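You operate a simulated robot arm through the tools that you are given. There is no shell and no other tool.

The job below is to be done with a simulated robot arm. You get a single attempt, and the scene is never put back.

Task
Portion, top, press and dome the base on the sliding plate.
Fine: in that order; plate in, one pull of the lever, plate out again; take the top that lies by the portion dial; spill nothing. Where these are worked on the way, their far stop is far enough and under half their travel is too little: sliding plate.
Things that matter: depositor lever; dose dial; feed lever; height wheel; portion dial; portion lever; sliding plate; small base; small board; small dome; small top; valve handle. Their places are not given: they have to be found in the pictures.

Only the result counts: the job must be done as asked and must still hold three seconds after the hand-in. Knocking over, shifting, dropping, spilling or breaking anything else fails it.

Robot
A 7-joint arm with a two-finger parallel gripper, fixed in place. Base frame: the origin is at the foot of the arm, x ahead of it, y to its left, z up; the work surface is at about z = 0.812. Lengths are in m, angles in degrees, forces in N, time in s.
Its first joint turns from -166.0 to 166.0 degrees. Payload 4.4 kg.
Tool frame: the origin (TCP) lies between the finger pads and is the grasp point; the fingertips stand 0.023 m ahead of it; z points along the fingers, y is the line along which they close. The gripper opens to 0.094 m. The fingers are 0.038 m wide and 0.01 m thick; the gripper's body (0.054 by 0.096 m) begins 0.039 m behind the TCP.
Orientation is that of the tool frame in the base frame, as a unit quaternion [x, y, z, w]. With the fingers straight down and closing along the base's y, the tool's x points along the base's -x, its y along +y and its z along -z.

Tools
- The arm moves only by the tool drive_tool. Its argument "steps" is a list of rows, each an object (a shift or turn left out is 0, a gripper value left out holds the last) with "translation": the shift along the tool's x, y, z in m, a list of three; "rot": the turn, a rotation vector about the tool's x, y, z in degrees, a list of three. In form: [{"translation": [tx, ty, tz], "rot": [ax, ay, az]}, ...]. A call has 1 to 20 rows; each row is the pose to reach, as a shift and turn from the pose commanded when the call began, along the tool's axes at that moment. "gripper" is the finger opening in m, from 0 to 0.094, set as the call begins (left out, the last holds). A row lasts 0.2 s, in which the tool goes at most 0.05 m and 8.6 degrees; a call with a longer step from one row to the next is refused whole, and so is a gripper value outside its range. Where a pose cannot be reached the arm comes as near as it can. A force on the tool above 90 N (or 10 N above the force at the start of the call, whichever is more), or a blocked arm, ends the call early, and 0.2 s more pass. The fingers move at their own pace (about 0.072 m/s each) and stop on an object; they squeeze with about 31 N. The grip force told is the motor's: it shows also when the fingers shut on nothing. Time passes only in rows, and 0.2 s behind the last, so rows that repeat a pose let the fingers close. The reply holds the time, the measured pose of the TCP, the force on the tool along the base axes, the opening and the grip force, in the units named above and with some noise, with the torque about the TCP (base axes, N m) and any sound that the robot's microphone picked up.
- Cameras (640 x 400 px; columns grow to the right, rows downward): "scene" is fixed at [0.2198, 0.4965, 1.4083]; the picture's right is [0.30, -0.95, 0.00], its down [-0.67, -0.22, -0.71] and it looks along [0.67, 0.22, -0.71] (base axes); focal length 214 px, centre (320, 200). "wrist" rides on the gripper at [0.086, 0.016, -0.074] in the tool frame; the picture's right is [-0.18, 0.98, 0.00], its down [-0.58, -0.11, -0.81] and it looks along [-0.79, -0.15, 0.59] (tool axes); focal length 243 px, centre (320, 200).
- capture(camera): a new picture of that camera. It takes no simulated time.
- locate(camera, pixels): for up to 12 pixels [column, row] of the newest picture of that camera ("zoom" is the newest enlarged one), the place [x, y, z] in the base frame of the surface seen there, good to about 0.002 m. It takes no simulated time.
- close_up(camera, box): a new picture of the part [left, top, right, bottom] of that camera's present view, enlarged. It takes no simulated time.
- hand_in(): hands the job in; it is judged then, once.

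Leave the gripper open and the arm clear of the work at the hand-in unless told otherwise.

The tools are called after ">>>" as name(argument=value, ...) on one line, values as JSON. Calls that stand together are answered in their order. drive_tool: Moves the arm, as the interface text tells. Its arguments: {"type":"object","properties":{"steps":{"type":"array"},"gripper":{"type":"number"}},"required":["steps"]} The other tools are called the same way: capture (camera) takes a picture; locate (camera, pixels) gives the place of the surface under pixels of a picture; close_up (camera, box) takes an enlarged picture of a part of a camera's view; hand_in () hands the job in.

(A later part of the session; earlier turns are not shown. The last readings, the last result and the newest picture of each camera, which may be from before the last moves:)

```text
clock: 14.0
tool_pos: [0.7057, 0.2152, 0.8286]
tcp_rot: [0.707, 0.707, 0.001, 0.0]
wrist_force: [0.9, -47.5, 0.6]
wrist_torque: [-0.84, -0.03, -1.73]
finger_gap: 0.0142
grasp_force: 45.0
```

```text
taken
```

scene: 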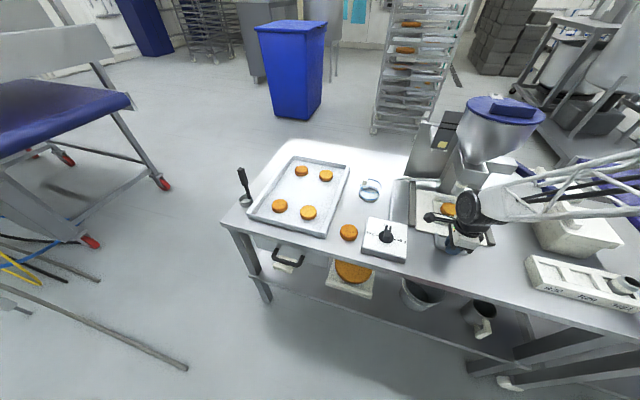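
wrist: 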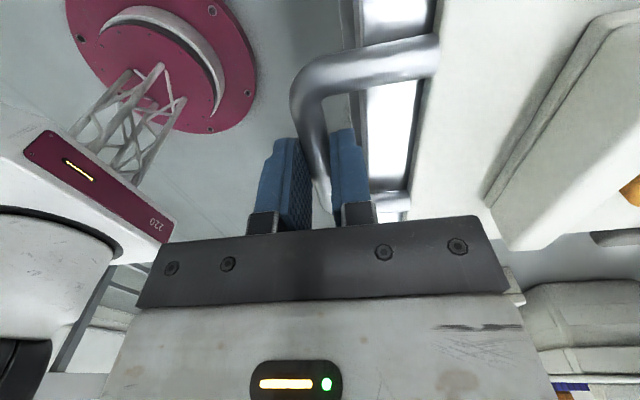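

Over-corrected sideways (−47 N), so I'll back off 1.3 mm in y and continue in.

>>> drive_tool(steps=[{"translation": [-0.0013, 0.002, 0]}, {"translation": [-0.0013, 0.008, 0]}, {"translation": [-0.0013, 0.014, 0]}, {"translation": [-0.0013, 0.02, 0]}, {"translation": [-0.0013, 0.026, 0]}, {"translation": [-0.0013, 0.032, 0]}, {"translation": [-0.0013, 0.038, 0]}])

>>> capture(camera="scene")

>>> capture(camera="wrist")

```text
clock: 15.6
tool_pos: [0.7371, 0.2144, 0.8281]
tcp_rot: [0.707, 0.707, -0.004, -0.001]
wrist_force: [-28.5, -0.4, 20.5]
wrist_torque: [-0.33, 0.59, -1.77]
finger_gap: 0.0142
grasp_force: 44.9
stopped in row 7: the force on the tool passed its limit at 104 N (the readings are from after the stop); the commanded pose is now the measured one
```

```text
taken
```

scene: 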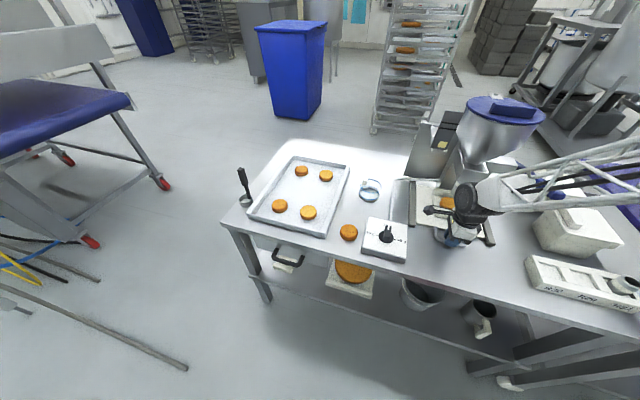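

```text
taken
```

wrist: 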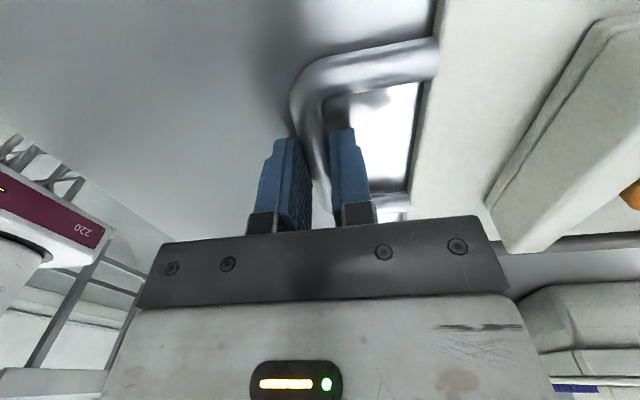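

Travel was about 0.181 m and the plate is at its far stop. I'll open to 0.04 and lift straight up.

>>> drive_tool(steps=[{"translation": [0, 0, 0]}, {"translation": [0, 0, 0]}, {"translation": [0, 0, 0]}], gripper=0.04)

>>> drive_tool(steps=[{"translation": [0, 0, -0.01]}, {"translation": [0, 0, -0.03]}, {"translation": [0, 0, -0.05]}, {"translation": [-0.0, -0.03, -0.08]}, {"translation": [0, -0.07, -0.11]}, {"translation": [0, -0.11, -0.14]}, {"translation": [0, -0.15, -0.17]}, {"translation": [0, -0.19, -0.2]}, {"translation": [0, -0.23, -0.22]}, {"translation": [0, -0.27, -0.24]}])

>>> capture(camera="scene")

>>> close_up(camera="scene", box=[400, 140, 520, 260])

```text
clock: 16.4
tool_pos: [0.736, 0.2157, 0.8277]
tcp_rot: [0.707, 0.707, -0.003, -0.002]
wrist_force: [0.4, -0.1, -0.2]
wrist_torque: [0.0, -0.03, 0.0]
finger_gap: 0.0403
grasp_force: 0.1
```

```text
clock: 18.6
tool_pos: [0.4696, 0.2153, 1.0694]
tcp_rot: [0.707, 0.707, -0.004, -0.002]
wrist_force: [0.4, -0.5, -0.3]
wrist_torque: [-0.01, -0.01, 0.02]
finger_gap: 0.0399
grasp_force: 0.0
```

```text
taken
```

scene: 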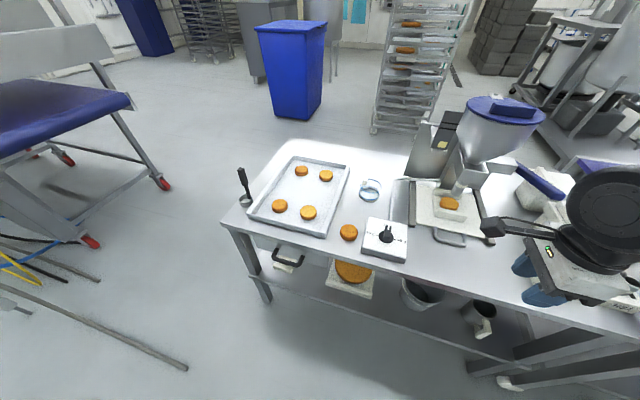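

```text
3.33 times, centred on (460, 200) of scene
```

zoom: 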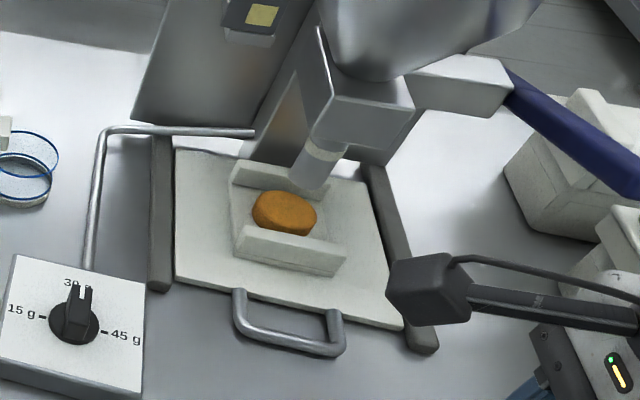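

The plate stayed in. I'll verify alignment of base and nozzle with locate.

>>> locate(camera="zoom", pixels=[[285, 205], [265, 210], [300, 225], [315, 215], [305, 185], [325, 180], [345, 160], [335, 150], [240, 175], [310, 185], [290, 245], [290, 235]])

>>> close_up(camera="scene", box=[430, 170, 490, 220])

>>> locate(camera="zoom", pixels=[[170, 280], [160, 300], [250, 290], [250, 330], [200, 270], [260, 230], [235, 230], [280, 240], [300, 170], [280, 160], [330, 190], [290, 200]])

```text
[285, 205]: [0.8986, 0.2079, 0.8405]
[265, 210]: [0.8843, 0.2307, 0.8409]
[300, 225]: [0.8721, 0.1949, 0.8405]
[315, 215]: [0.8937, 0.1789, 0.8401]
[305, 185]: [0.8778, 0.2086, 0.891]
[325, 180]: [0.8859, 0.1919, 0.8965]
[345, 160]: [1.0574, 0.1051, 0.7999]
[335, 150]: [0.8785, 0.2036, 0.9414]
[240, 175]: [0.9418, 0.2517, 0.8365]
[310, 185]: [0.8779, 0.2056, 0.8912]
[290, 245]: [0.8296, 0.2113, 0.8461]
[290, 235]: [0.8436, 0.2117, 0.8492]
```

```text
8.00 times, centred on (460, 195) of scene
```

zoom: 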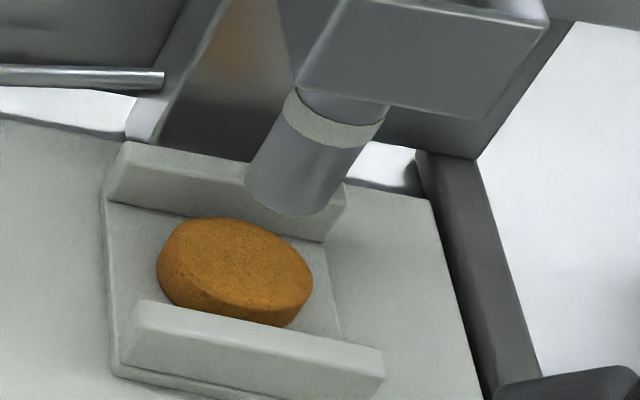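

```text
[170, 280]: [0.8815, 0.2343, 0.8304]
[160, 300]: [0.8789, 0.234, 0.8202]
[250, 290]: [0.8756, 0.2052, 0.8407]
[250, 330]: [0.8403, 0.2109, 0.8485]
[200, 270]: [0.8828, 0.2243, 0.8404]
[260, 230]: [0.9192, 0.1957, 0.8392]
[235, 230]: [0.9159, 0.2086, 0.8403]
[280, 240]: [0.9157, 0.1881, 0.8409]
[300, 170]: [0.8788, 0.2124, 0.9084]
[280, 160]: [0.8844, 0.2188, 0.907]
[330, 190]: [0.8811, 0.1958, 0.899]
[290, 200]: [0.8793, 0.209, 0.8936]
```

The base centre (≈0.893, 0.208) is right under the nozzle (≈0.895, 0.208). Now I'll turn the tool back and rise to look at the lever.

>>> drive_tool(steps=[{"translation": [-0.013, -0.002, -0.02], "rot": [0, 0, -8]}, {"translation": [-0.026, -0.004, -0.04], "rot": [0, 0, -16]}, {"translation": [-0.039, -0.006, -0.06], "rot": [0, 0, -24]}, {"translation": [-0.052, -0.008, -0.08], "rot": [0, 0, -32]}, {"translation": [-0.065, -0.01, -0.1], "rot": [0, 0, -40]}, {"translation": [-0.078, -0.012, -0.12], "rot": [0, 0, -48]}, {"translation": [-0.091, -0.014, -0.14], "rot": [0, 0, -56]}, {"translation": [-0.104, -0.016, -0.16], "rot": [0, 0, -64]}, {"translation": [-0.117, -0.018, -0.18], "rot": [0, 0, -72]}, {"translation": [-0.13, -0.02, -0.2], "rot": [0, 0, -80]}, {"translation": [-0.145, -0.02, -0.22], "rot": [0, 0, -87]}, {"translation": [-0.155, -0.02, -0.23], "rot": [0, 0, -90]}])

>>> capture(camera="wrist")

>>> capture(camera="scene")

```text
clock: 21.2
tool_pos: [0.4516, 0.0621, 1.2976]
tcp_rot: [-0.001, 1.0, -0.001, -0.004]
wrist_force: [-0.1, -0.1, -0.6]
wrist_torque: [0.0, -0.01, 0.01]
finger_gap: 0.0398
grasp_force: 0.0
```

```text
taken
```

wrist: 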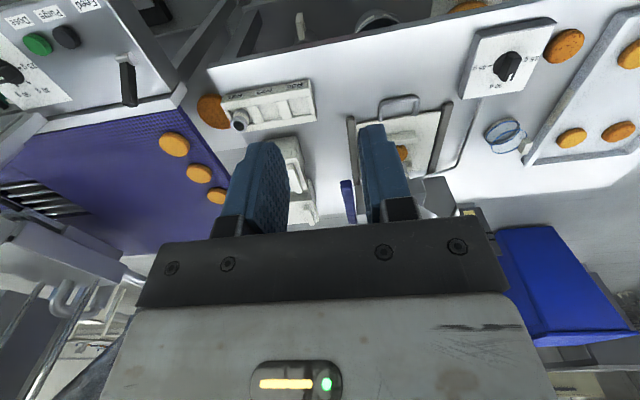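

```text
taken
```

scene: 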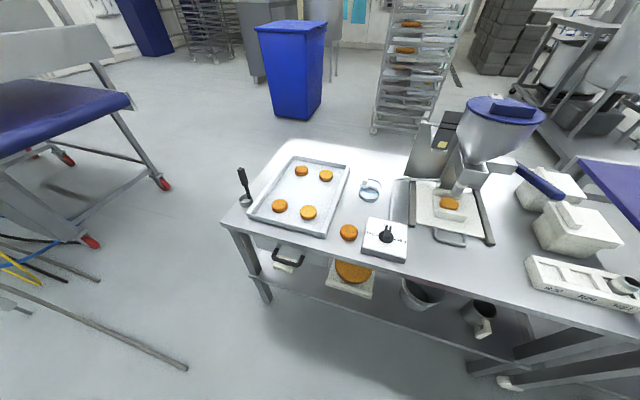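

At the far right is another machine with its own dial and levers. I'll zoom to see its labels and the lever and boxes.

>>> close_up(camera="wrist", box=[0, 0, 180, 120])

>>> close_up(camera="wrist", box=[230, 70, 480, 240])

>>> locate(camera="scene", pixels=[[520, 167], [530, 172], [540, 180], [550, 186], [560, 193], [564, 197], [562, 199], [565, 193], [550, 180], [548, 190], [565, 210], [575, 230]])

```text
3.33 times, centred on (90, 60) of wrist
```

zoom: 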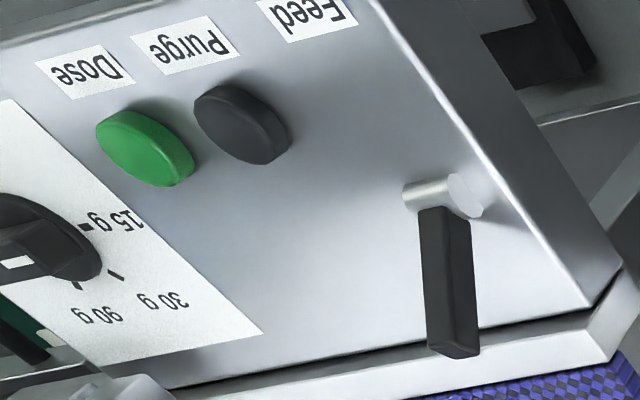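

```text
2.35 times, centred on (355, 155) of wrist
```

zoom: 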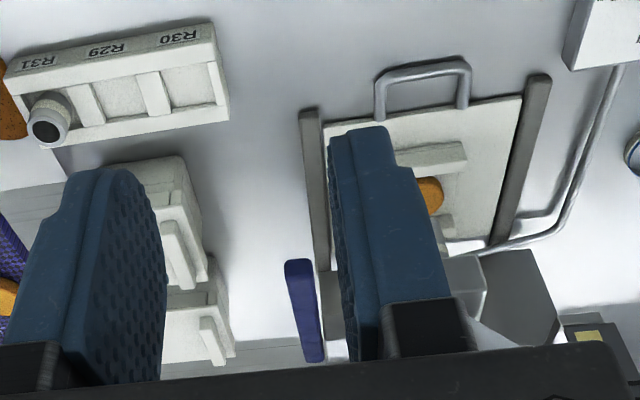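

```text
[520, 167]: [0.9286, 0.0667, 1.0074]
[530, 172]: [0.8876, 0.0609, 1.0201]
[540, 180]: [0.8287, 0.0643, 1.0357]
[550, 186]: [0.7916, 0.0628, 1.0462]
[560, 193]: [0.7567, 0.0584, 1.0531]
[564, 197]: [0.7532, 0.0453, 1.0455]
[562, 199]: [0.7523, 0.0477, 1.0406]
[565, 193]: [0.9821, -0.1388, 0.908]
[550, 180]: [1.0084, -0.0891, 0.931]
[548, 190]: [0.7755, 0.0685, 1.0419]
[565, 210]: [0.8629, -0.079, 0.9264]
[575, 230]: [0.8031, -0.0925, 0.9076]
```

>>> close_up(camera="wrist", box=[230, 70, 480, 240])

>>> locate(camera="zoom", pixels=[[185, 175], [195, 210], [203, 270], [190, 250], [230, 350], [210, 270], [300, 262], [288, 270], [312, 268], [300, 300], [322, 355], [306, 120]])

```text
2.35 times, centred on (355, 155) of wrist
```

zoom: 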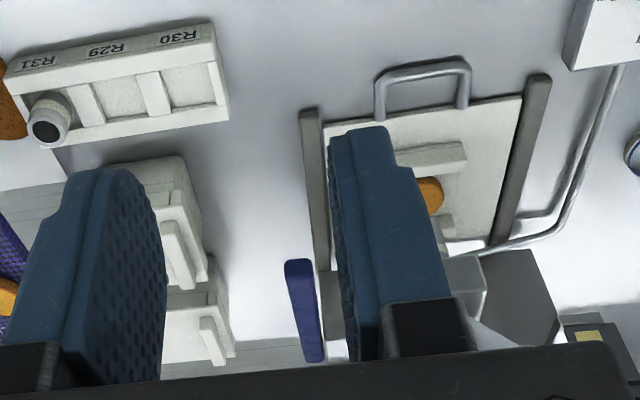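

```text
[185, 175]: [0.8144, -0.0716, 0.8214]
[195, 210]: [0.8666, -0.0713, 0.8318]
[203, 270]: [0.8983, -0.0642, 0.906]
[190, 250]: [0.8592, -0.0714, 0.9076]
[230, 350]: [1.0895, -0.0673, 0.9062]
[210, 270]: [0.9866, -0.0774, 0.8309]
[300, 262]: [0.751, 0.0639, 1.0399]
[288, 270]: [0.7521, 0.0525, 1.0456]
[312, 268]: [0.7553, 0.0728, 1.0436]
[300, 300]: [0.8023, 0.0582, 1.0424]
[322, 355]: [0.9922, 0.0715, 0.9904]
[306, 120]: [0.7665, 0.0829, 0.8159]
```

The lever's blue end is at x≈0.752, y 0.052–0.074, z≈1.03–1.05, and the area around it is clear. I'll go above it with the fingers open at 0.06 and tilt the hand 20° back toward the robot.

>>> drive_tool(steps=[{"translation": [-0.042, 0.0, 0.02], "rot": [0, -2.5, 0]}, {"translation": [-0.084, 0.0, 0.04], "rot": [0, -5, 0]}, {"translation": [-0.126, 0.0, 0.06], "rot": [0, -7.5, 0]}, {"translation": [-0.168, 0.0, 0.08], "rot": [0, -10, 0]}, {"translation": [-0.21, 0.0, 0.1], "rot": [0, -12.5, 0]}, {"translation": [-0.252, 0.0, 0.12], "rot": [0, -15, 0]}, {"translation": [-0.294, 0.0, 0.14], "rot": [0, -17.5, 0]}, {"translation": [-0.331, 0.0, 0.157], "rot": [0, -20, 0]}], gripper=0.06)

>>> capture(camera="wrist")

>>> capture(camera="scene")

```text
clock: 23.0
tool_pos: [0.7798, 0.0616, 1.1412]
tcp_rot: [0.0, 0.985, -0.001, 0.171]
wrist_force: [-0.8, 0.6, 0.0]
wrist_torque: [-0.02, 0.02, -0.02]
finger_gap: 0.0601
grasp_force: 0.0
```

```text
taken
```

wrist: 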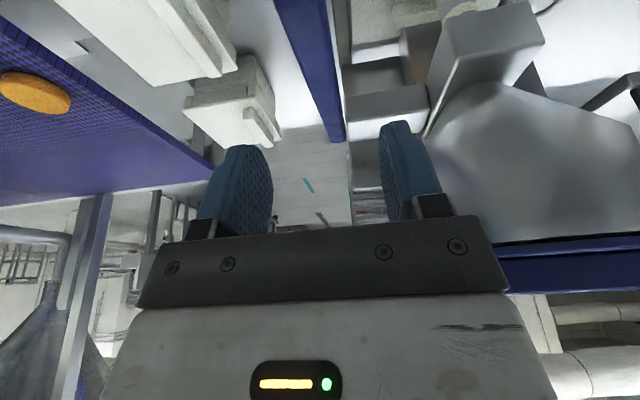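

```text
taken
```

scene: 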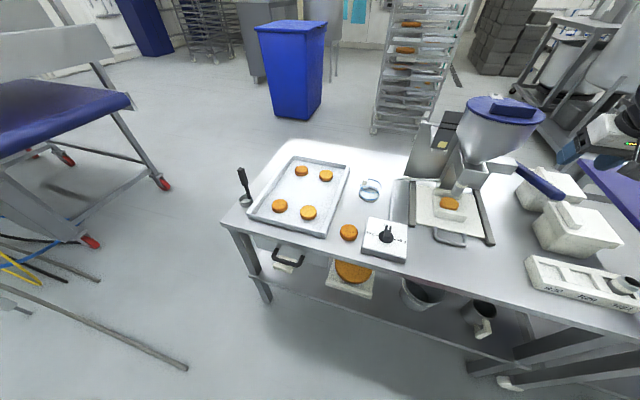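

I'll read lever positions from this close view.

>>> close_up(camera="wrist", box=[260, 0, 380, 150])

>>> locate(camera="wrist", pixels=[[280, 5], [300, 5], [320, 5], [300, 40], [330, 40], [315, 80], [325, 110], [335, 135], [345, 140], [400, 105], [430, 95], [345, 90]])

```text
2.67 times, centred on (320, 75) of wrist
```

zoom: 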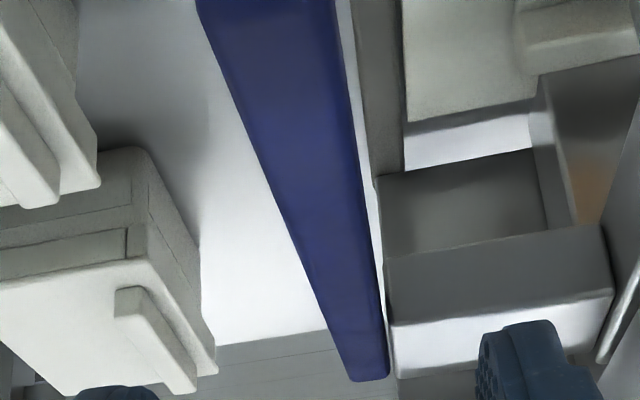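

```text
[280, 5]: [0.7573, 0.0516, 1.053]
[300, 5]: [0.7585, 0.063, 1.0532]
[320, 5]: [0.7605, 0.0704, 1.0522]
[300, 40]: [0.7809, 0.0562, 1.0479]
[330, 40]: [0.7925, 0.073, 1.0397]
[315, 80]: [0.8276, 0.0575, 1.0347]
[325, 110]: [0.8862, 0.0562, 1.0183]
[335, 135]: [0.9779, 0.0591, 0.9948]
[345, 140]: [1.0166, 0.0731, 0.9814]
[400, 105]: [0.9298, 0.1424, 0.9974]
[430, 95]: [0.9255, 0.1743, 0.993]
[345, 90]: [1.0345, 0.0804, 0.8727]
```

Lever top surface slopes about 15°, centre y≈0.0625, pivot around x≈0.97–1.0, z≈0.985. I'll descend so the fingers straddle it at x≈0.785.

>>> drive_tool(steps=[{"translation": [0.0077, 0.001, 0.025]}, {"translation": [0.0154, 0.001, 0.05]}, {"translation": [0.023, 0.001, 0.075]}, {"translation": [0.0307, 0.001, 0.1]}])

>>> drive_tool(steps=[{"translation": [0, 0, 0]}, {"translation": [0, 0, 0]}, {"translation": [0, 0, 0]}], gripper=0.0)

>>> capture(camera="wrist")

>>> capture(camera="scene")

```text
clock: 24.0
tool_pos: [0.7849, 0.0636, 1.0345]
tcp_rot: [0.0, 0.985, -0.002, 0.171]
wrist_force: [0.4, -0.2, 0.7]
wrist_torque: [-0.03, 0.0, 0.01]
finger_gap: 0.0599
grasp_force: 0.1
```

```text
clock: 24.9
tool_pos: [0.7839, 0.0593, 1.0339]
tcp_rot: [0.001, 0.985, -0.002, 0.17]
wrist_force: [0.3, -28.4, 0.6]
wrist_torque: [0.6, -0.31, 1.31]
finger_gap: 0.0261
grasp_force: 45.0
stopped in row 3: the force on the tool passed its limit at 91 N (the readings are from after the stop); the commanded pose is now the measured one
```

```text
taken
```

wrist: 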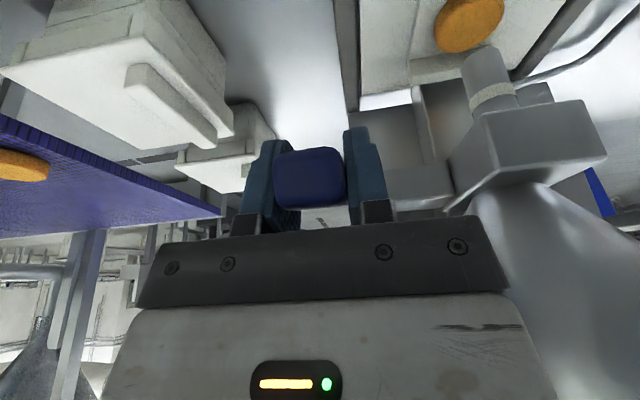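

```text
taken
```

scene: 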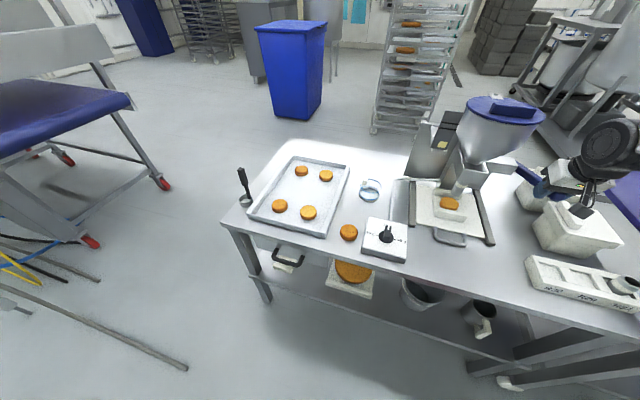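

The lever is held (gap 0.026). I'll ease it down along its arc about 2 cm first and read the forces.

>>> drive_tool(steps=[{"translation": [0.0036, -0.0008, 0.0061]}, {"translation": [0.0072, -0.0008, 0.0123]}, {"translation": [0.0108, -0.0008, 0.0184]}])

>>> capture(camera="wrist")

```text
clock: 25.8
tool_pos: [0.781, 0.0599, 1.0133]
tcp_rot: [0.0, 0.985, -0.001, 0.171]
wrist_force: [-6.1, -31.1, 11.5]
wrist_torque: [0.45, -1.52, 0.91]
finger_gap: 0.0259
grasp_force: 45.1
```

```text
taken
```

wrist: 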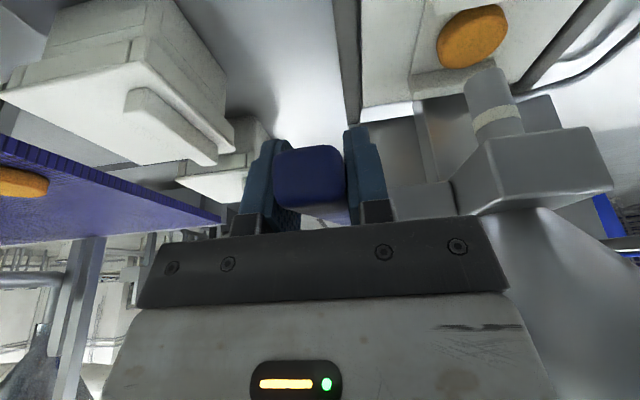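

The lever yields downward with about 11 N. I'll continue along the arc, turning the tool partly along with it.

>>> drive_tool(steps=[{"translation": [0.0047, -0.001, 0.0096], "rot": [0, -2, 0]}, {"translation": [0.0089, -0.001, 0.0192], "rot": [0, -4, 0]}, {"translation": [0.0126, -0.001, 0.0292], "rot": [0, -6, 0]}, {"translation": [0.0156, -0.001, 0.0392], "rot": [0, -8, 0]}, {"translation": [0.0182, -0.001, 0.0495], "rot": [0, -10, 0]}, {"translation": [0.0203, -0.001, 0.0598], "rot": [0, -12, 0]}])

>>> capture(camera="wrist")

>>> close_up(camera="scene", box=[420, 130, 620, 250])

```text
clock: 27.1
tool_pos: [0.7821, 0.0601, 0.951]
tcp_rot: [-0.001, 0.962, 0.0, 0.274]
wrist_force: [26.2, 54.5, 14.1]
wrist_torque: [0.11, -0.82, -0.93]
finger_gap: 0.0259
grasp_force: 45.5
```

```text
taken
```

wrist: 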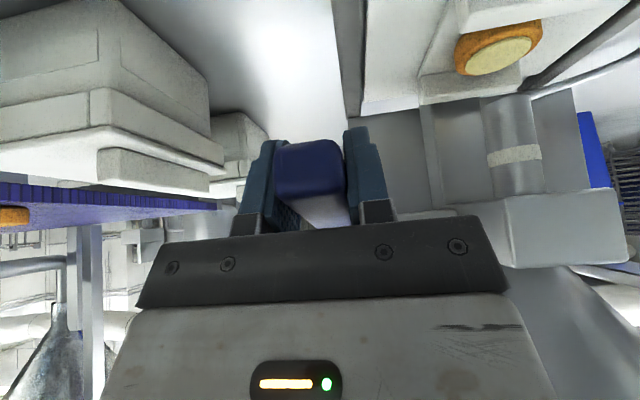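

```text
3.20 times, centred on (520, 190) of scene
```

zoom: 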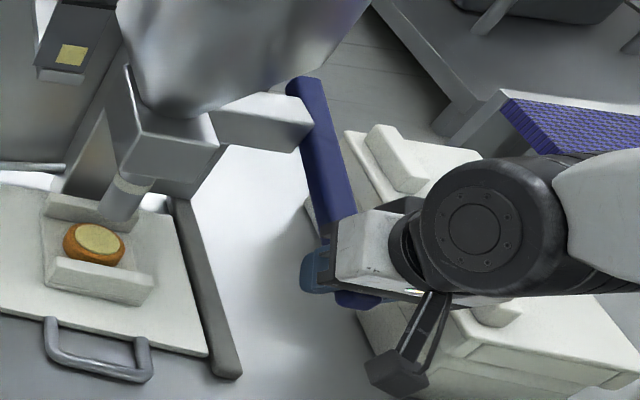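

A pale portion has appeared on the base at about 24° of lever travel. I'll finish the one pull down to its stop while watching forces, easing 1.2 mm in +y.

>>> drive_tool(steps=[{"translation": [0.002, 0.0012, 0.0109], "rot": [0, -2, 0]}, {"translation": [0.0052, 0.0012, 0.0211], "rot": [0, -4, 0]}, {"translation": [0.0079, 0.0012, 0.0312], "rot": [0, -6, 0]}, {"translation": [0.01, 0.0012, 0.0416], "rot": [0, -8, 0]}])

>>> capture(camera="wrist")

>>> close_up(camera="scene", box=[420, 130, 620, 250])

```text
clock: 28.1
tool_pos: [0.7922, 0.059, 0.9305]
tcp_rot: [0.001, 0.941, -0.002, 0.34]
wrist_force: [-136.3, 6.1, 84.8]
wrist_torque: [0.44, 4.01, 1.09]
finger_gap: 0.0262
grasp_force: 45.6
stopped in row 4: the force on the tool passed its limit at 700 N (the readings are from after the stop); the commanded pose is now the measured one
```

```text
taken
```

wrist: 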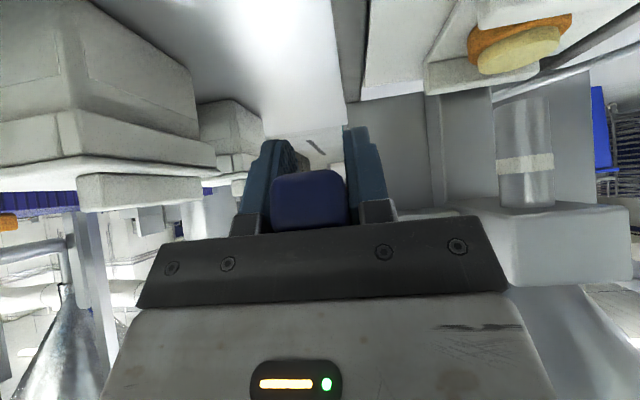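

```text
3.20 times, centred on (520, 190) of scene
```

zoom: 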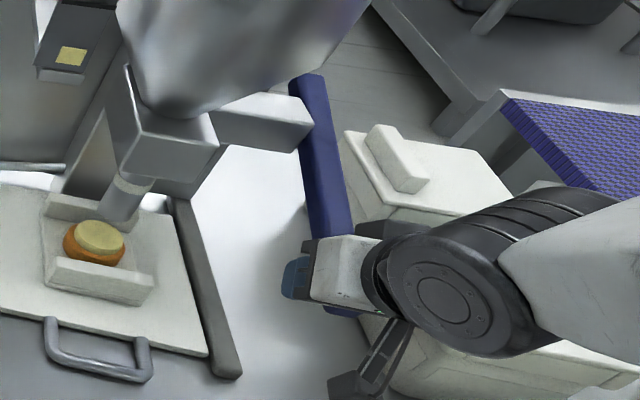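

The lever reached its hard stop (force spike) and the portion grew. I'll relieve the load by a few millimetres, keeping the lever down, and see whether the portion has settled.

>>> drive_tool(steps=[{"translation": [0.0004, 0, -0.002]}, {"translation": [0.0004, 0, -0.0042]}])

>>> close_up(camera="scene", box=[430, 170, 490, 220])

>>> capture(camera="wrist")

```text
clock: 28.7
tool_pos: [0.7935, 0.0606, 0.9311]
tcp_rot: [0.001, 0.94, -0.002, 0.34]
wrist_force: [-26.6, 12.9, 69.7]
wrist_torque: [0.07, 5.56, 0.42]
finger_gap: 0.0252
grasp_force: 44.2
```

```text
8.00 times, centred on (460, 195) of scene
```

zoom: 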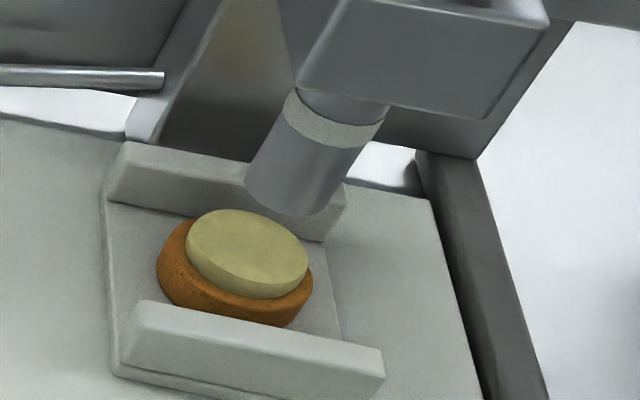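

```text
taken
```

wrist: 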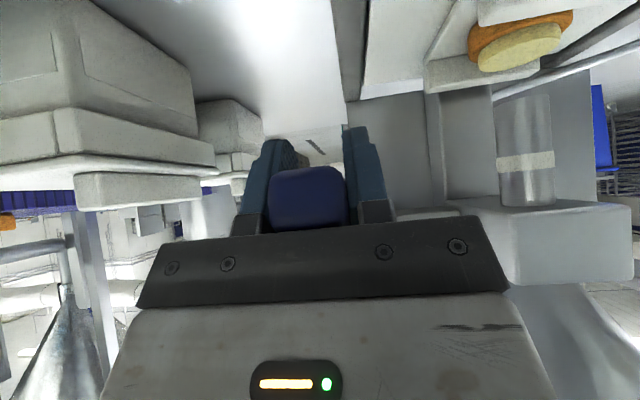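

The portion sits as a neat disc on the base. Now I'll guide the lever back up along its arc, first part.

>>> drive_tool(steps=[{"translation": [-0.0015, 0, -0.0072], "rot": [0, 2, 0]}, {"translation": [-0.0072, 0, -0.018], "rot": [0, 5, 0]}, {"translation": [-0.0126, 0, -0.0265], "rot": [0, 7, 0]}, {"translation": [-0.0181, 0, -0.035], "rot": [0, 9, 0]}])

>>> capture(camera="wrist")

>>> close_up(camera="scene", box=[420, 130, 620, 250])

```text
clock: 29.7
tool_pos: [0.7814, 0.0601, 0.963]
tcp_rot: [0.0, 0.966, -0.002, 0.259]
wrist_force: [-22.9, 4.4, -8.1]
wrist_torque: [0.21, 1.24, 0.5]
finger_gap: 0.026
grasp_force: 44.8
```

```text
taken
```

wrist: 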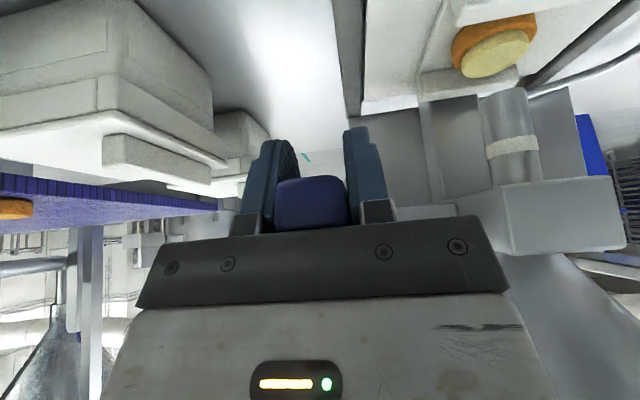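

```text
3.20 times, centred on (520, 190) of scene
```

zoom: 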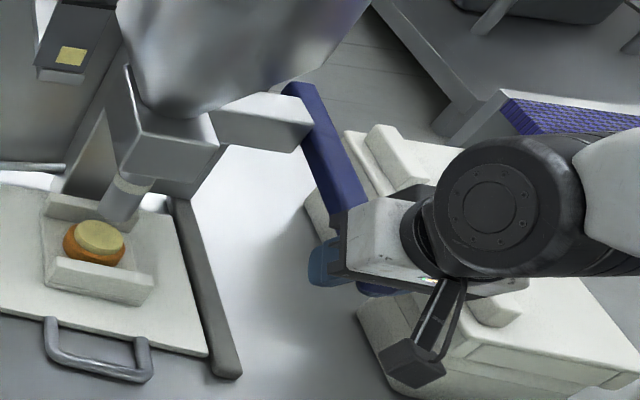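

>>> drive_tool(steps=[{"translation": [0, 0, 0]}, {"translation": [0, 0, 0]}])

```text
clock: 30.3
tool_pos: [0.7816, 0.0593, 0.9649]
tcp_rot: [0.0, 0.966, -0.001, 0.26]
wrist_force: [-64.3, -2.9, -5.6]
wrist_torque: [0.5, -0.06, 0.54]
finger_gap: 0.0258
grasp_force: 45.0
```

I'll continue guiding it up to near its rest angle, slowing at the end.

>>> drive_tool(steps=[{"translation": [-0.0024, 0, -0.0067], "rot": [0, 1.2, 0]}, {"translation": [-0.0048, 0, -0.0134], "rot": [0, 2.5, 0]}, {"translation": [-0.0081, 0, -0.0195], "rot": [0, 3.7, 0]}, {"translation": [-0.0114, 0, -0.0257], "rot": [0, 5, 0]}, {"translation": [-0.0153, 0, -0.0315], "rot": [0, 6.2, 0]}, {"translation": [-0.0193, 0, -0.0374], "rot": [0, 7.5, 0]}, {"translation": [-0.023, 0, -0.042], "rot": [0, 8.5, 0]}, {"translation": [-0.025, 0, -0.0445], "rot": [0, 9, 0]}, {"translation": [-0.027, 0, -0.0468], "rot": [0, 9.5, 0]}])

>>> capture(camera="wrist")

>>> close_up(camera="scene", box=[420, 130, 620, 250])

```text
clock: 32.3
tool_pos: [0.7833, 0.0606, 1.0201]
tcp_rot: [0.0, 0.983, -0.001, 0.182]
wrist_force: [27.8, 15.2, -11.0]
wrist_torque: [0.13, 1.35, 0.95]
finger_gap: 0.026
grasp_force: 44.8
```

```text
taken
```

wrist: 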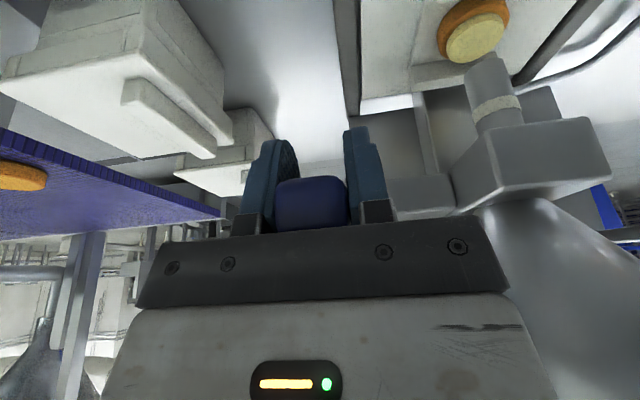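

```text
3.20 times, centred on (520, 190) of scene
```

zoom: 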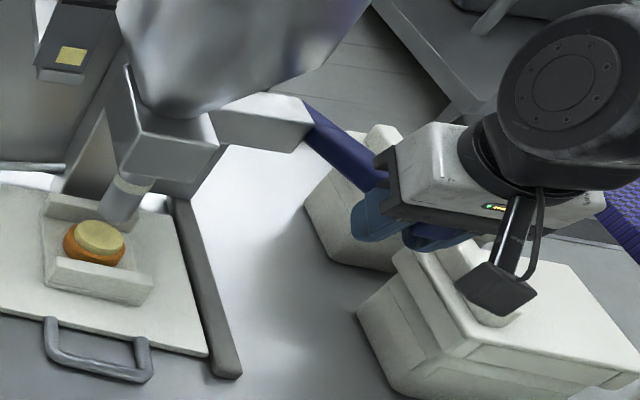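

The lever is nearly at its rest angle (it slid about 1 cm toward the palm in the grip). I'll raise a further 4 mm in small steps.

>>> drive_tool(steps=[{"translation": [-0.0008, 0, -0.0008]}, {"translation": [-0.0013, 0, -0.0018]}, {"translation": [-0.0018, 0, -0.0028]}, {"translation": [-0.0022, 0, -0.0036]}])

>>> capture(camera="wrist")

```text
clock: 33.3
tool_pos: [0.7828, 0.0598, 1.0238]
tcp_rot: [0.001, 0.984, -0.002, 0.18]
wrist_force: [16.7, 8.5, -11.4]
wrist_torque: [0.21, 1.61, 1.14]
finger_gap: 0.0257
grasp_force: 45.2
```

```text
taken
```

wrist: 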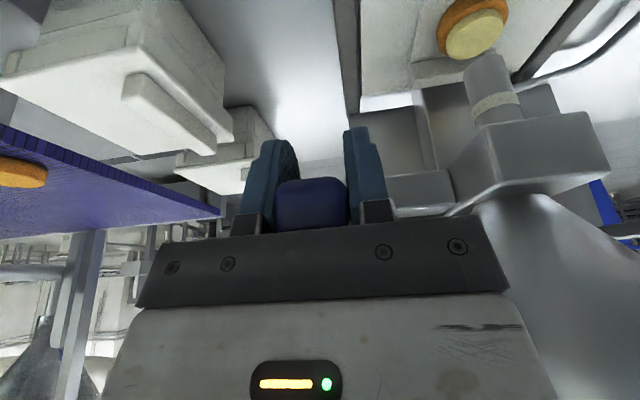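

>>> drive_tool(steps=[{"translation": [-0.0006, 0, -0.0009]}, {"translation": [-0.0011, 0, -0.0018]}, {"translation": [-0.0016, 0, -0.0028]}, {"translation": [-0.0021, 0, -0.0037]}, {"translation": [-0.0026, 0, -0.0046]}])

>>> capture(camera="scene")

>>> locate(camera="scene", pixels=[[518, 166], [522, 168], [526, 170], [530, 174], [534, 177]])

```text
clock: 34.5
tool_pos: [0.7833, 0.0604, 1.0264]
tcp_rot: [0.001, 0.984, -0.001, 0.18]
wrist_force: [-0.7, -6.8, -42.5]
wrist_torque: [0.85, 0.16, 1.74]
finger_gap: 0.0258
grasp_force: 45.2
```

```text
taken
```

scene: 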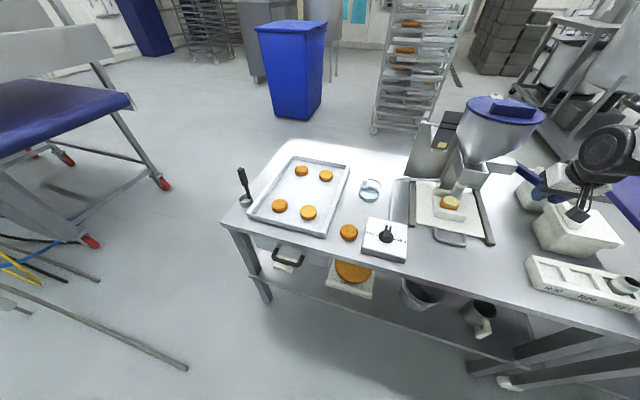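

```text
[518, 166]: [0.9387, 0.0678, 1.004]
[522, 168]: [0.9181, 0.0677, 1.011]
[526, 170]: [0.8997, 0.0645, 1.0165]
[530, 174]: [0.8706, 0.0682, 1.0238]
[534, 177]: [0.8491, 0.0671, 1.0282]
```

The lever is back at its upper stop (−42 N, same place as at the start). I'll ease 1 mm, open, and retreat upward.

>>> drive_tool(steps=[{"translation": [0.0004, 0, 0.001]}, {"translation": [0.0004, 0, 0.001]}])

>>> drive_tool(steps=[{"translation": [0, 0, 0]}, {"translation": [0, 0, 0]}, {"translation": [0, 0, 0]}], gripper=0.06)

>>> drive_tool(steps=[{"translation": [0, 0, -0.02]}, {"translation": [0, 0, -0.05]}, {"translation": [0.02, 0, -0.09]}, {"translation": [0.06, 0, -0.12]}, {"translation": [0.1, 0, -0.14]}, {"translation": [0.14, 0, -0.16]}, {"translation": [0.18, 0.02, -0.18]}])

>>> capture(camera="scene")

>>> close_up(camera="scene", box=[410, 130, 590, 250])

```text
clock: 35.1
tool_pos: [0.784, 0.0598, 1.0271]
tcp_rot: [0.001, 0.984, -0.002, 0.181]
wrist_force: [-16.0, -9.0, -40.1]
wrist_torque: [0.88, -0.11, 1.73]
finger_gap: 0.026
grasp_force: 44.8
```

```text
clock: 35.9
tool_pos: [0.7837, 0.0601, 1.0292]
tcp_rot: [0.001, 0.983, -0.001, 0.182]
wrist_force: [1.2, 0.2, 0.1]
wrist_torque: [0.01, -0.01, 0.02]
finger_gap: 0.0601
grasp_force: 0.0
```

```text
clock: 37.5
tool_pos: [0.5534, 0.0808, 1.1324]
tcp_rot: [0.0, 0.984, -0.001, 0.18]
wrist_force: [-0.1, -0.4, 0.0]
wrist_torque: [0.01, -0.01, 0.0]
finger_gap: 0.0601
grasp_force: 0.0
```

```text
taken
```

scene: 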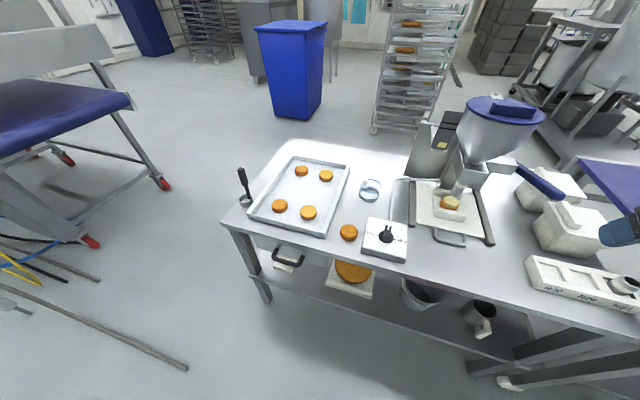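

```text
3.33 times, centred on (500, 190) of scene
```

zoom: 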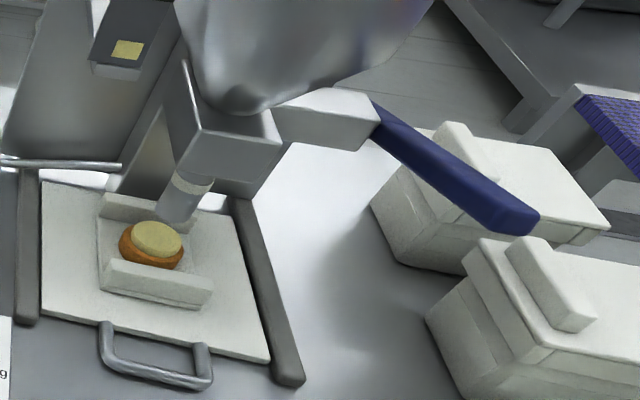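

The portion is on the base and the lever is back at rest. Next I'll level the tool, then turn it for the plate handle.

>>> drive_tool(steps=[{"translation": [0.003, 0.035, 0.007], "rot": [0, 5.2, 0]}, {"translation": [0.005, 0.07, 0.014], "rot": [0, 10.4, 0]}, {"translation": [0.008, 0.105, 0.021], "rot": [0, 15.6, 0]}, {"translation": [0.0106, 0.134, 0.028], "rot": [0, 20.74, 0]}], gripper=0.04)

```text
clock: 38.5
tool_pos: [0.553, 0.2181, 1.1012]
tcp_rot: [0.001, 1.0, -0.002, 0.002]
wrist_force: [0.6, 0.3, -0.3]
wrist_torque: [0.0, -0.01, 0.0]
finger_gap: 0.04
grasp_force: 0.2
```

>>> drive_tool(steps=[{"translation": [-0.005, 0, 0.008], "rot": [0, 0, 8]}, {"translation": [-0.01, 0, 0.016], "rot": [0, 0, 16]}, {"translation": [-0.015, 0, 0.024], "rot": [0, 0, 24]}, {"translation": [-0.02, 0, 0.032], "rot": [0, 0, 32]}, {"translation": [-0.025, 0, 0.04], "rot": [0, 0, 40]}, {"translation": [-0.03, 0, 0.048], "rot": [0, 0, 48]}, {"translation": [-0.035, 0, 0.056], "rot": [0, 0, 56]}, {"translation": [-0.04, 0, 0.064], "rot": [0, 0, 64]}, {"translation": [-0.045, 0, 0.072], "rot": [0, 0, 72]}, {"translation": [-0.05, -0.001, 0.08], "rot": [0, 0, 80]}, {"translation": [-0.05, -0.002, 0.08], "rot": [0, 0, 86]}, {"translation": [-0.05, -0.003, 0.08], "rot": [0, 0, 90]}])

>>> locate(camera="scene", pixels=[[449, 243], [440, 240], [452, 244], [460, 245], [445, 241], [449, 246], [449, 241]])

```text
clock: 41.1
tool_pos: [0.603, 0.2122, 1.0221]
tcp_rot: [0.708, 0.706, 0.0, 0.002]
wrist_force: [0.0, 0.0, -0.4]
wrist_torque: [0.01, -0.02, -0.01]
finger_gap: 0.0398
grasp_force: 0.2
```

```text
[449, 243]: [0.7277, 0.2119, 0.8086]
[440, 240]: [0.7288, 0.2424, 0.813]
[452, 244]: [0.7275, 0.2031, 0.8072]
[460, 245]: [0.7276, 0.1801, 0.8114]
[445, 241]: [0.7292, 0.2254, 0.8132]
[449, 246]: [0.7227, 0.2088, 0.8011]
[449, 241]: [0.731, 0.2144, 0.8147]
```

The bar is now at x≈0.7345, z≈0.8085. I'll move above it.

>>> drive_tool(steps=[{"translation": [0.001, 0.033, 0.02]}, {"translation": [0.002, 0.066, 0.05]}, {"translation": [0.002, 0.099, 0.085]}, {"translation": [0.002, 0.125, 0.115]}, {"translation": [0.002, 0.132, 0.142]}, {"translation": [0.002, 0.132, 0.142]}])

>>> capture(camera="wrist")

```text
clock: 42.5
tool_pos: [0.7356, 0.2125, 0.881]
tcp_rot: [0.708, 0.706, 0.0, 0.003]
wrist_force: [1.0, -0.7, 0.5]
wrist_torque: [0.0, 0.01, -0.02]
finger_gap: 0.04
grasp_force: 0.1
```

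```text
taken
```

wrist: 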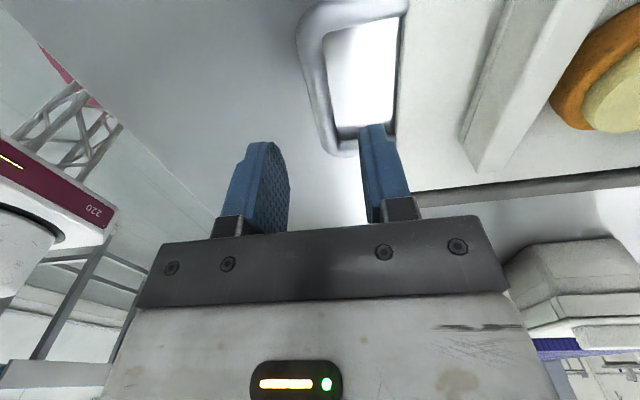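

The bar is centred at column ≈319, row 97, well aligned. I'll lower to z≈0.828 and close on it.

>>> drive_tool(steps=[{"translation": [0.0, 0, 0.014]}, {"translation": [0.0, 0, 0.028]}, {"translation": [0.0, 0, 0.042]}, {"translation": [0.0, 0, 0.053]}])

>>> drive_tool(steps=[{"translation": [0, 0, 0]}, {"translation": [0, 0, 0]}, {"translation": [0, 0, 0]}], gripper=0.0)

>>> capture(camera="wrist")

```text
clock: 43.5
tool_pos: [0.7348, 0.2131, 0.8269]
tcp_rot: [0.707, 0.707, 0.0, 0.002]
wrist_force: [-1.3, -0.4, 0.1]
wrist_torque: [-0.01, 0.01, 0.0]
finger_gap: 0.04
grasp_force: 0.2
```

```text
clock: 44.3
tool_pos: [0.7349, 0.2132, 0.8262]
tcp_rot: [0.708, 0.706, 0.0, 0.003]
wrist_force: [-0.6, 3.0, -2.4]
wrist_torque: [0.24, -0.01, -1.75]
finger_gap: 0.0142
grasp_force: 46.0
```

```text
taken
```

wrist: 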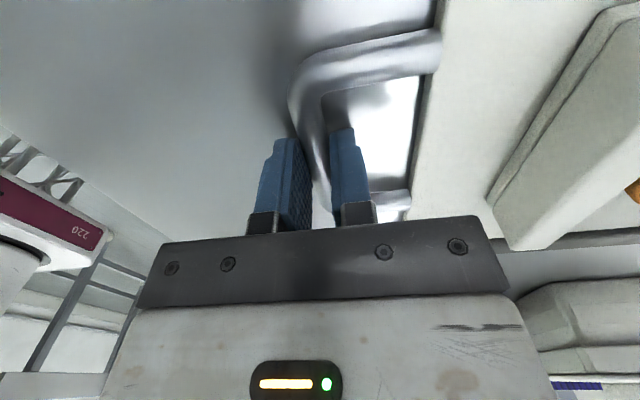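

Bar gripped with hardly any side load. I'll pull the plate out gently in small steps.

>>> drive_tool(steps=[{"translation": [0, -0.003, 0]}, {"translation": [0, -0.008, 0]}, {"translation": [0, -0.015, 0]}, {"translation": [0, -0.023, 0]}, {"translation": [0, -0.031, 0]}, {"translation": [0, -0.039, 0]}, {"translation": [0, -0.047, 0]}, {"translation": [0, -0.055, 0]}, {"translation": [0, -0.06, 0]}])

```text
clock: 46.3
tool_pos: [0.6758, 0.2127, 0.8273]
tcp_rot: [0.709, 0.706, 0.0, 0.002]
wrist_force: [0.0, 38.9, -7.4]
wrist_torque: [0.8, 0.02, -1.73]
finger_gap: 0.0138
grasp_force: 44.8
```

>>> drive_tool(steps=[{"translation": [0.001, -0.003, 0]}, {"translation": [0.001, -0.01, 0]}, {"translation": [0.001, -0.018, 0]}, {"translation": [0.001, -0.026, 0]}, {"translation": [0.001, -0.034, 0]}, {"translation": [0.001, -0.042, 0]}, {"translation": [0.001, -0.05, 0]}, {"translation": [0.001, -0.058, 0]}, {"translation": [0.001, -0.064, 0]}, {"translation": [0.001, -0.07, 0]}])

>>> capture(camera="scene")

```text
clock: 48.5
tool_pos: [0.6038, 0.2124, 0.8271]
tcp_rot: [0.708, 0.707, 0.0, 0.002]
wrist_force: [-1.9, -24.5, 20.2]
wrist_torque: [-0.51, -0.01, -1.73]
finger_gap: 0.0143
grasp_force: 44.7
```

```text
taken
```

scene: 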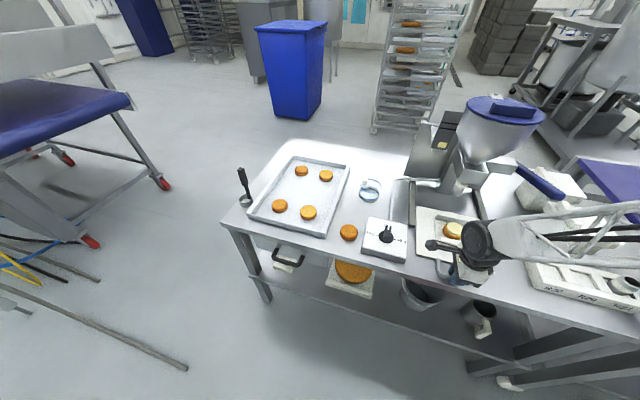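

Continuing out the remaining ~0.048 m to the outer stop, gently.

>>> drive_tool(steps=[{"translation": [-0.0005, -0.004, 0]}, {"translation": [-0.0005, -0.012, 0]}, {"translation": [-0.0005, -0.02, 0]}, {"translation": [-0.0005, -0.028, 0]}, {"translation": [-0.0005, -0.034, 0]}, {"translation": [-0.0005, -0.039, 0]}, {"translation": [-0.0005, -0.042, 0]}, {"translation": [-0.0005, -0.044, 0]}, {"translation": [-0.0005, -0.046, 0]}, {"translation": [-0.0005, -0.047, 0]}, {"translation": [-0.0005, -0.048, 0]}])

>>> capture(camera="wrist")

```text
clock: 50.9
tool_pos: [0.5559, 0.2137, 0.8267]
tcp_rot: [0.708, 0.707, -0.001, 0.001]
wrist_force: [0.1, -21.8, 5.4]
wrist_torque: [-0.07, -0.07, -1.75]
finger_gap: 0.0141
grasp_force: 44.9
```

```text
taken
```

wrist: 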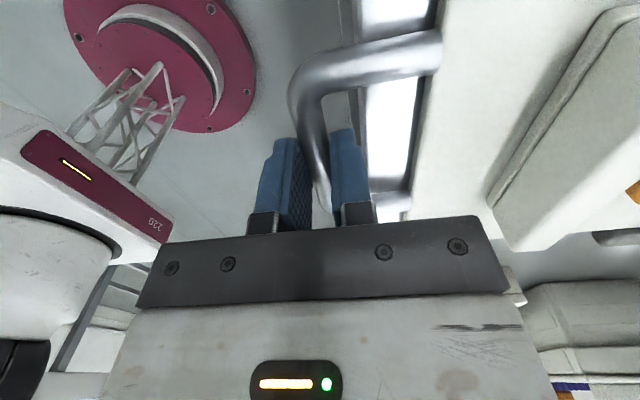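

>>> drive_tool(steps=[{"translation": [0.0005, -0.0007, 0]}, {"translation": [0.0005, -0.0015, 0]}, {"translation": [0.0005, -0.0015, 0]}])

```text
clock: 51.7
tool_pos: [0.5548, 0.2142, 0.8271]
tcp_rot: [0.708, 0.706, 0.001, 0.002]
wrist_force: [22.9, -48.4, -4.2]
wrist_torque: [-0.88, -0.35, -1.8]
finger_gap: 0.0143
grasp_force: 45.2
```

The outer stop is felt (+23 N). I'll open and lift clear.

>>> drive_tool(steps=[{"translation": [-0.001, 0.0005, 0]}, {"translation": [-0.001, 0.0005, 0]}, {"translation": [-0.001, 0.0005, 0]}], gripper=0.04)

>>> drive_tool(steps=[{"translation": [0, 0, -0.015]}, {"translation": [0, 0, -0.04]}, {"translation": [0, 0, -0.08]}, {"translation": [0, -0.03, -0.12]}, {"translation": [0, -0.06, -0.16]}, {"translation": [0, -0.09, -0.2]}])

>>> capture(camera="scene")

>>> close_up(camera="scene", box=[425, 215, 490, 275])

>>> locate(camera="zoom", pixels=[[300, 180], [240, 160], [260, 150], [360, 205], [300, 140], [290, 215], [340, 220], [230, 200], [380, 215], [290, 128], [320, 245], [300, 260]])

```text
clock: 52.5
tool_pos: [0.5552, 0.213, 0.8272]
tcp_rot: [0.708, 0.707, 0.0, 0.002]
wrist_force: [-0.4, -0.1, 0.3]
wrist_torque: [-0.01, 0.04, 0.0]
finger_gap: 0.0399
grasp_force: 0.1
```

```text
clock: 53.9
tool_pos: [0.4627, 0.2142, 1.0273]
tcp_rot: [0.708, 0.707, -0.001, 0.002]
wrist_force: [-0.9, -0.9, 1.1]
wrist_torque: [0.03, -0.04, 0.0]
finger_gap: 0.0399
grasp_force: 0.0
```

```text
taken
```

scene: 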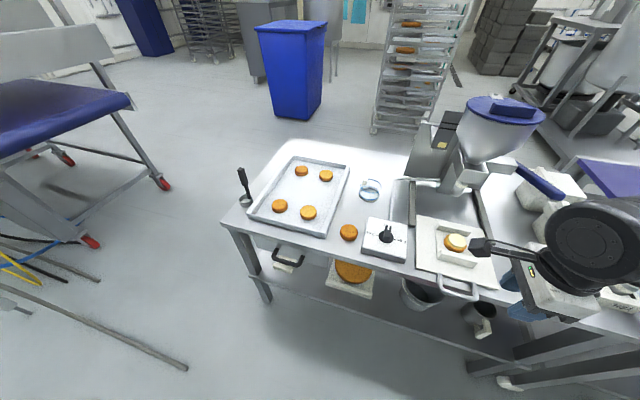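

```text
6.67 times, centred on (458, 245) of scene
```

zoom: 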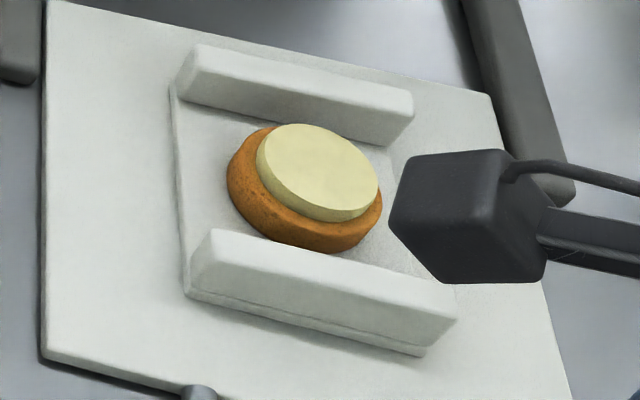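

```text
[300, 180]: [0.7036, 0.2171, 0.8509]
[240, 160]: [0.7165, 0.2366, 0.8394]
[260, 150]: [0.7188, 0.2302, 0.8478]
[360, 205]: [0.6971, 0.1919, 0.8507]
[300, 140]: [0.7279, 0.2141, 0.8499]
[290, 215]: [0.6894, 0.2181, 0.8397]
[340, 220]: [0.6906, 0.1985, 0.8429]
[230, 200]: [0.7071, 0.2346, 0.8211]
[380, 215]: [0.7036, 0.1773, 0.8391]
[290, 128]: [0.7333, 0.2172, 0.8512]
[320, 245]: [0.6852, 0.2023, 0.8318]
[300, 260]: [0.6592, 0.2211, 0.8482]
```

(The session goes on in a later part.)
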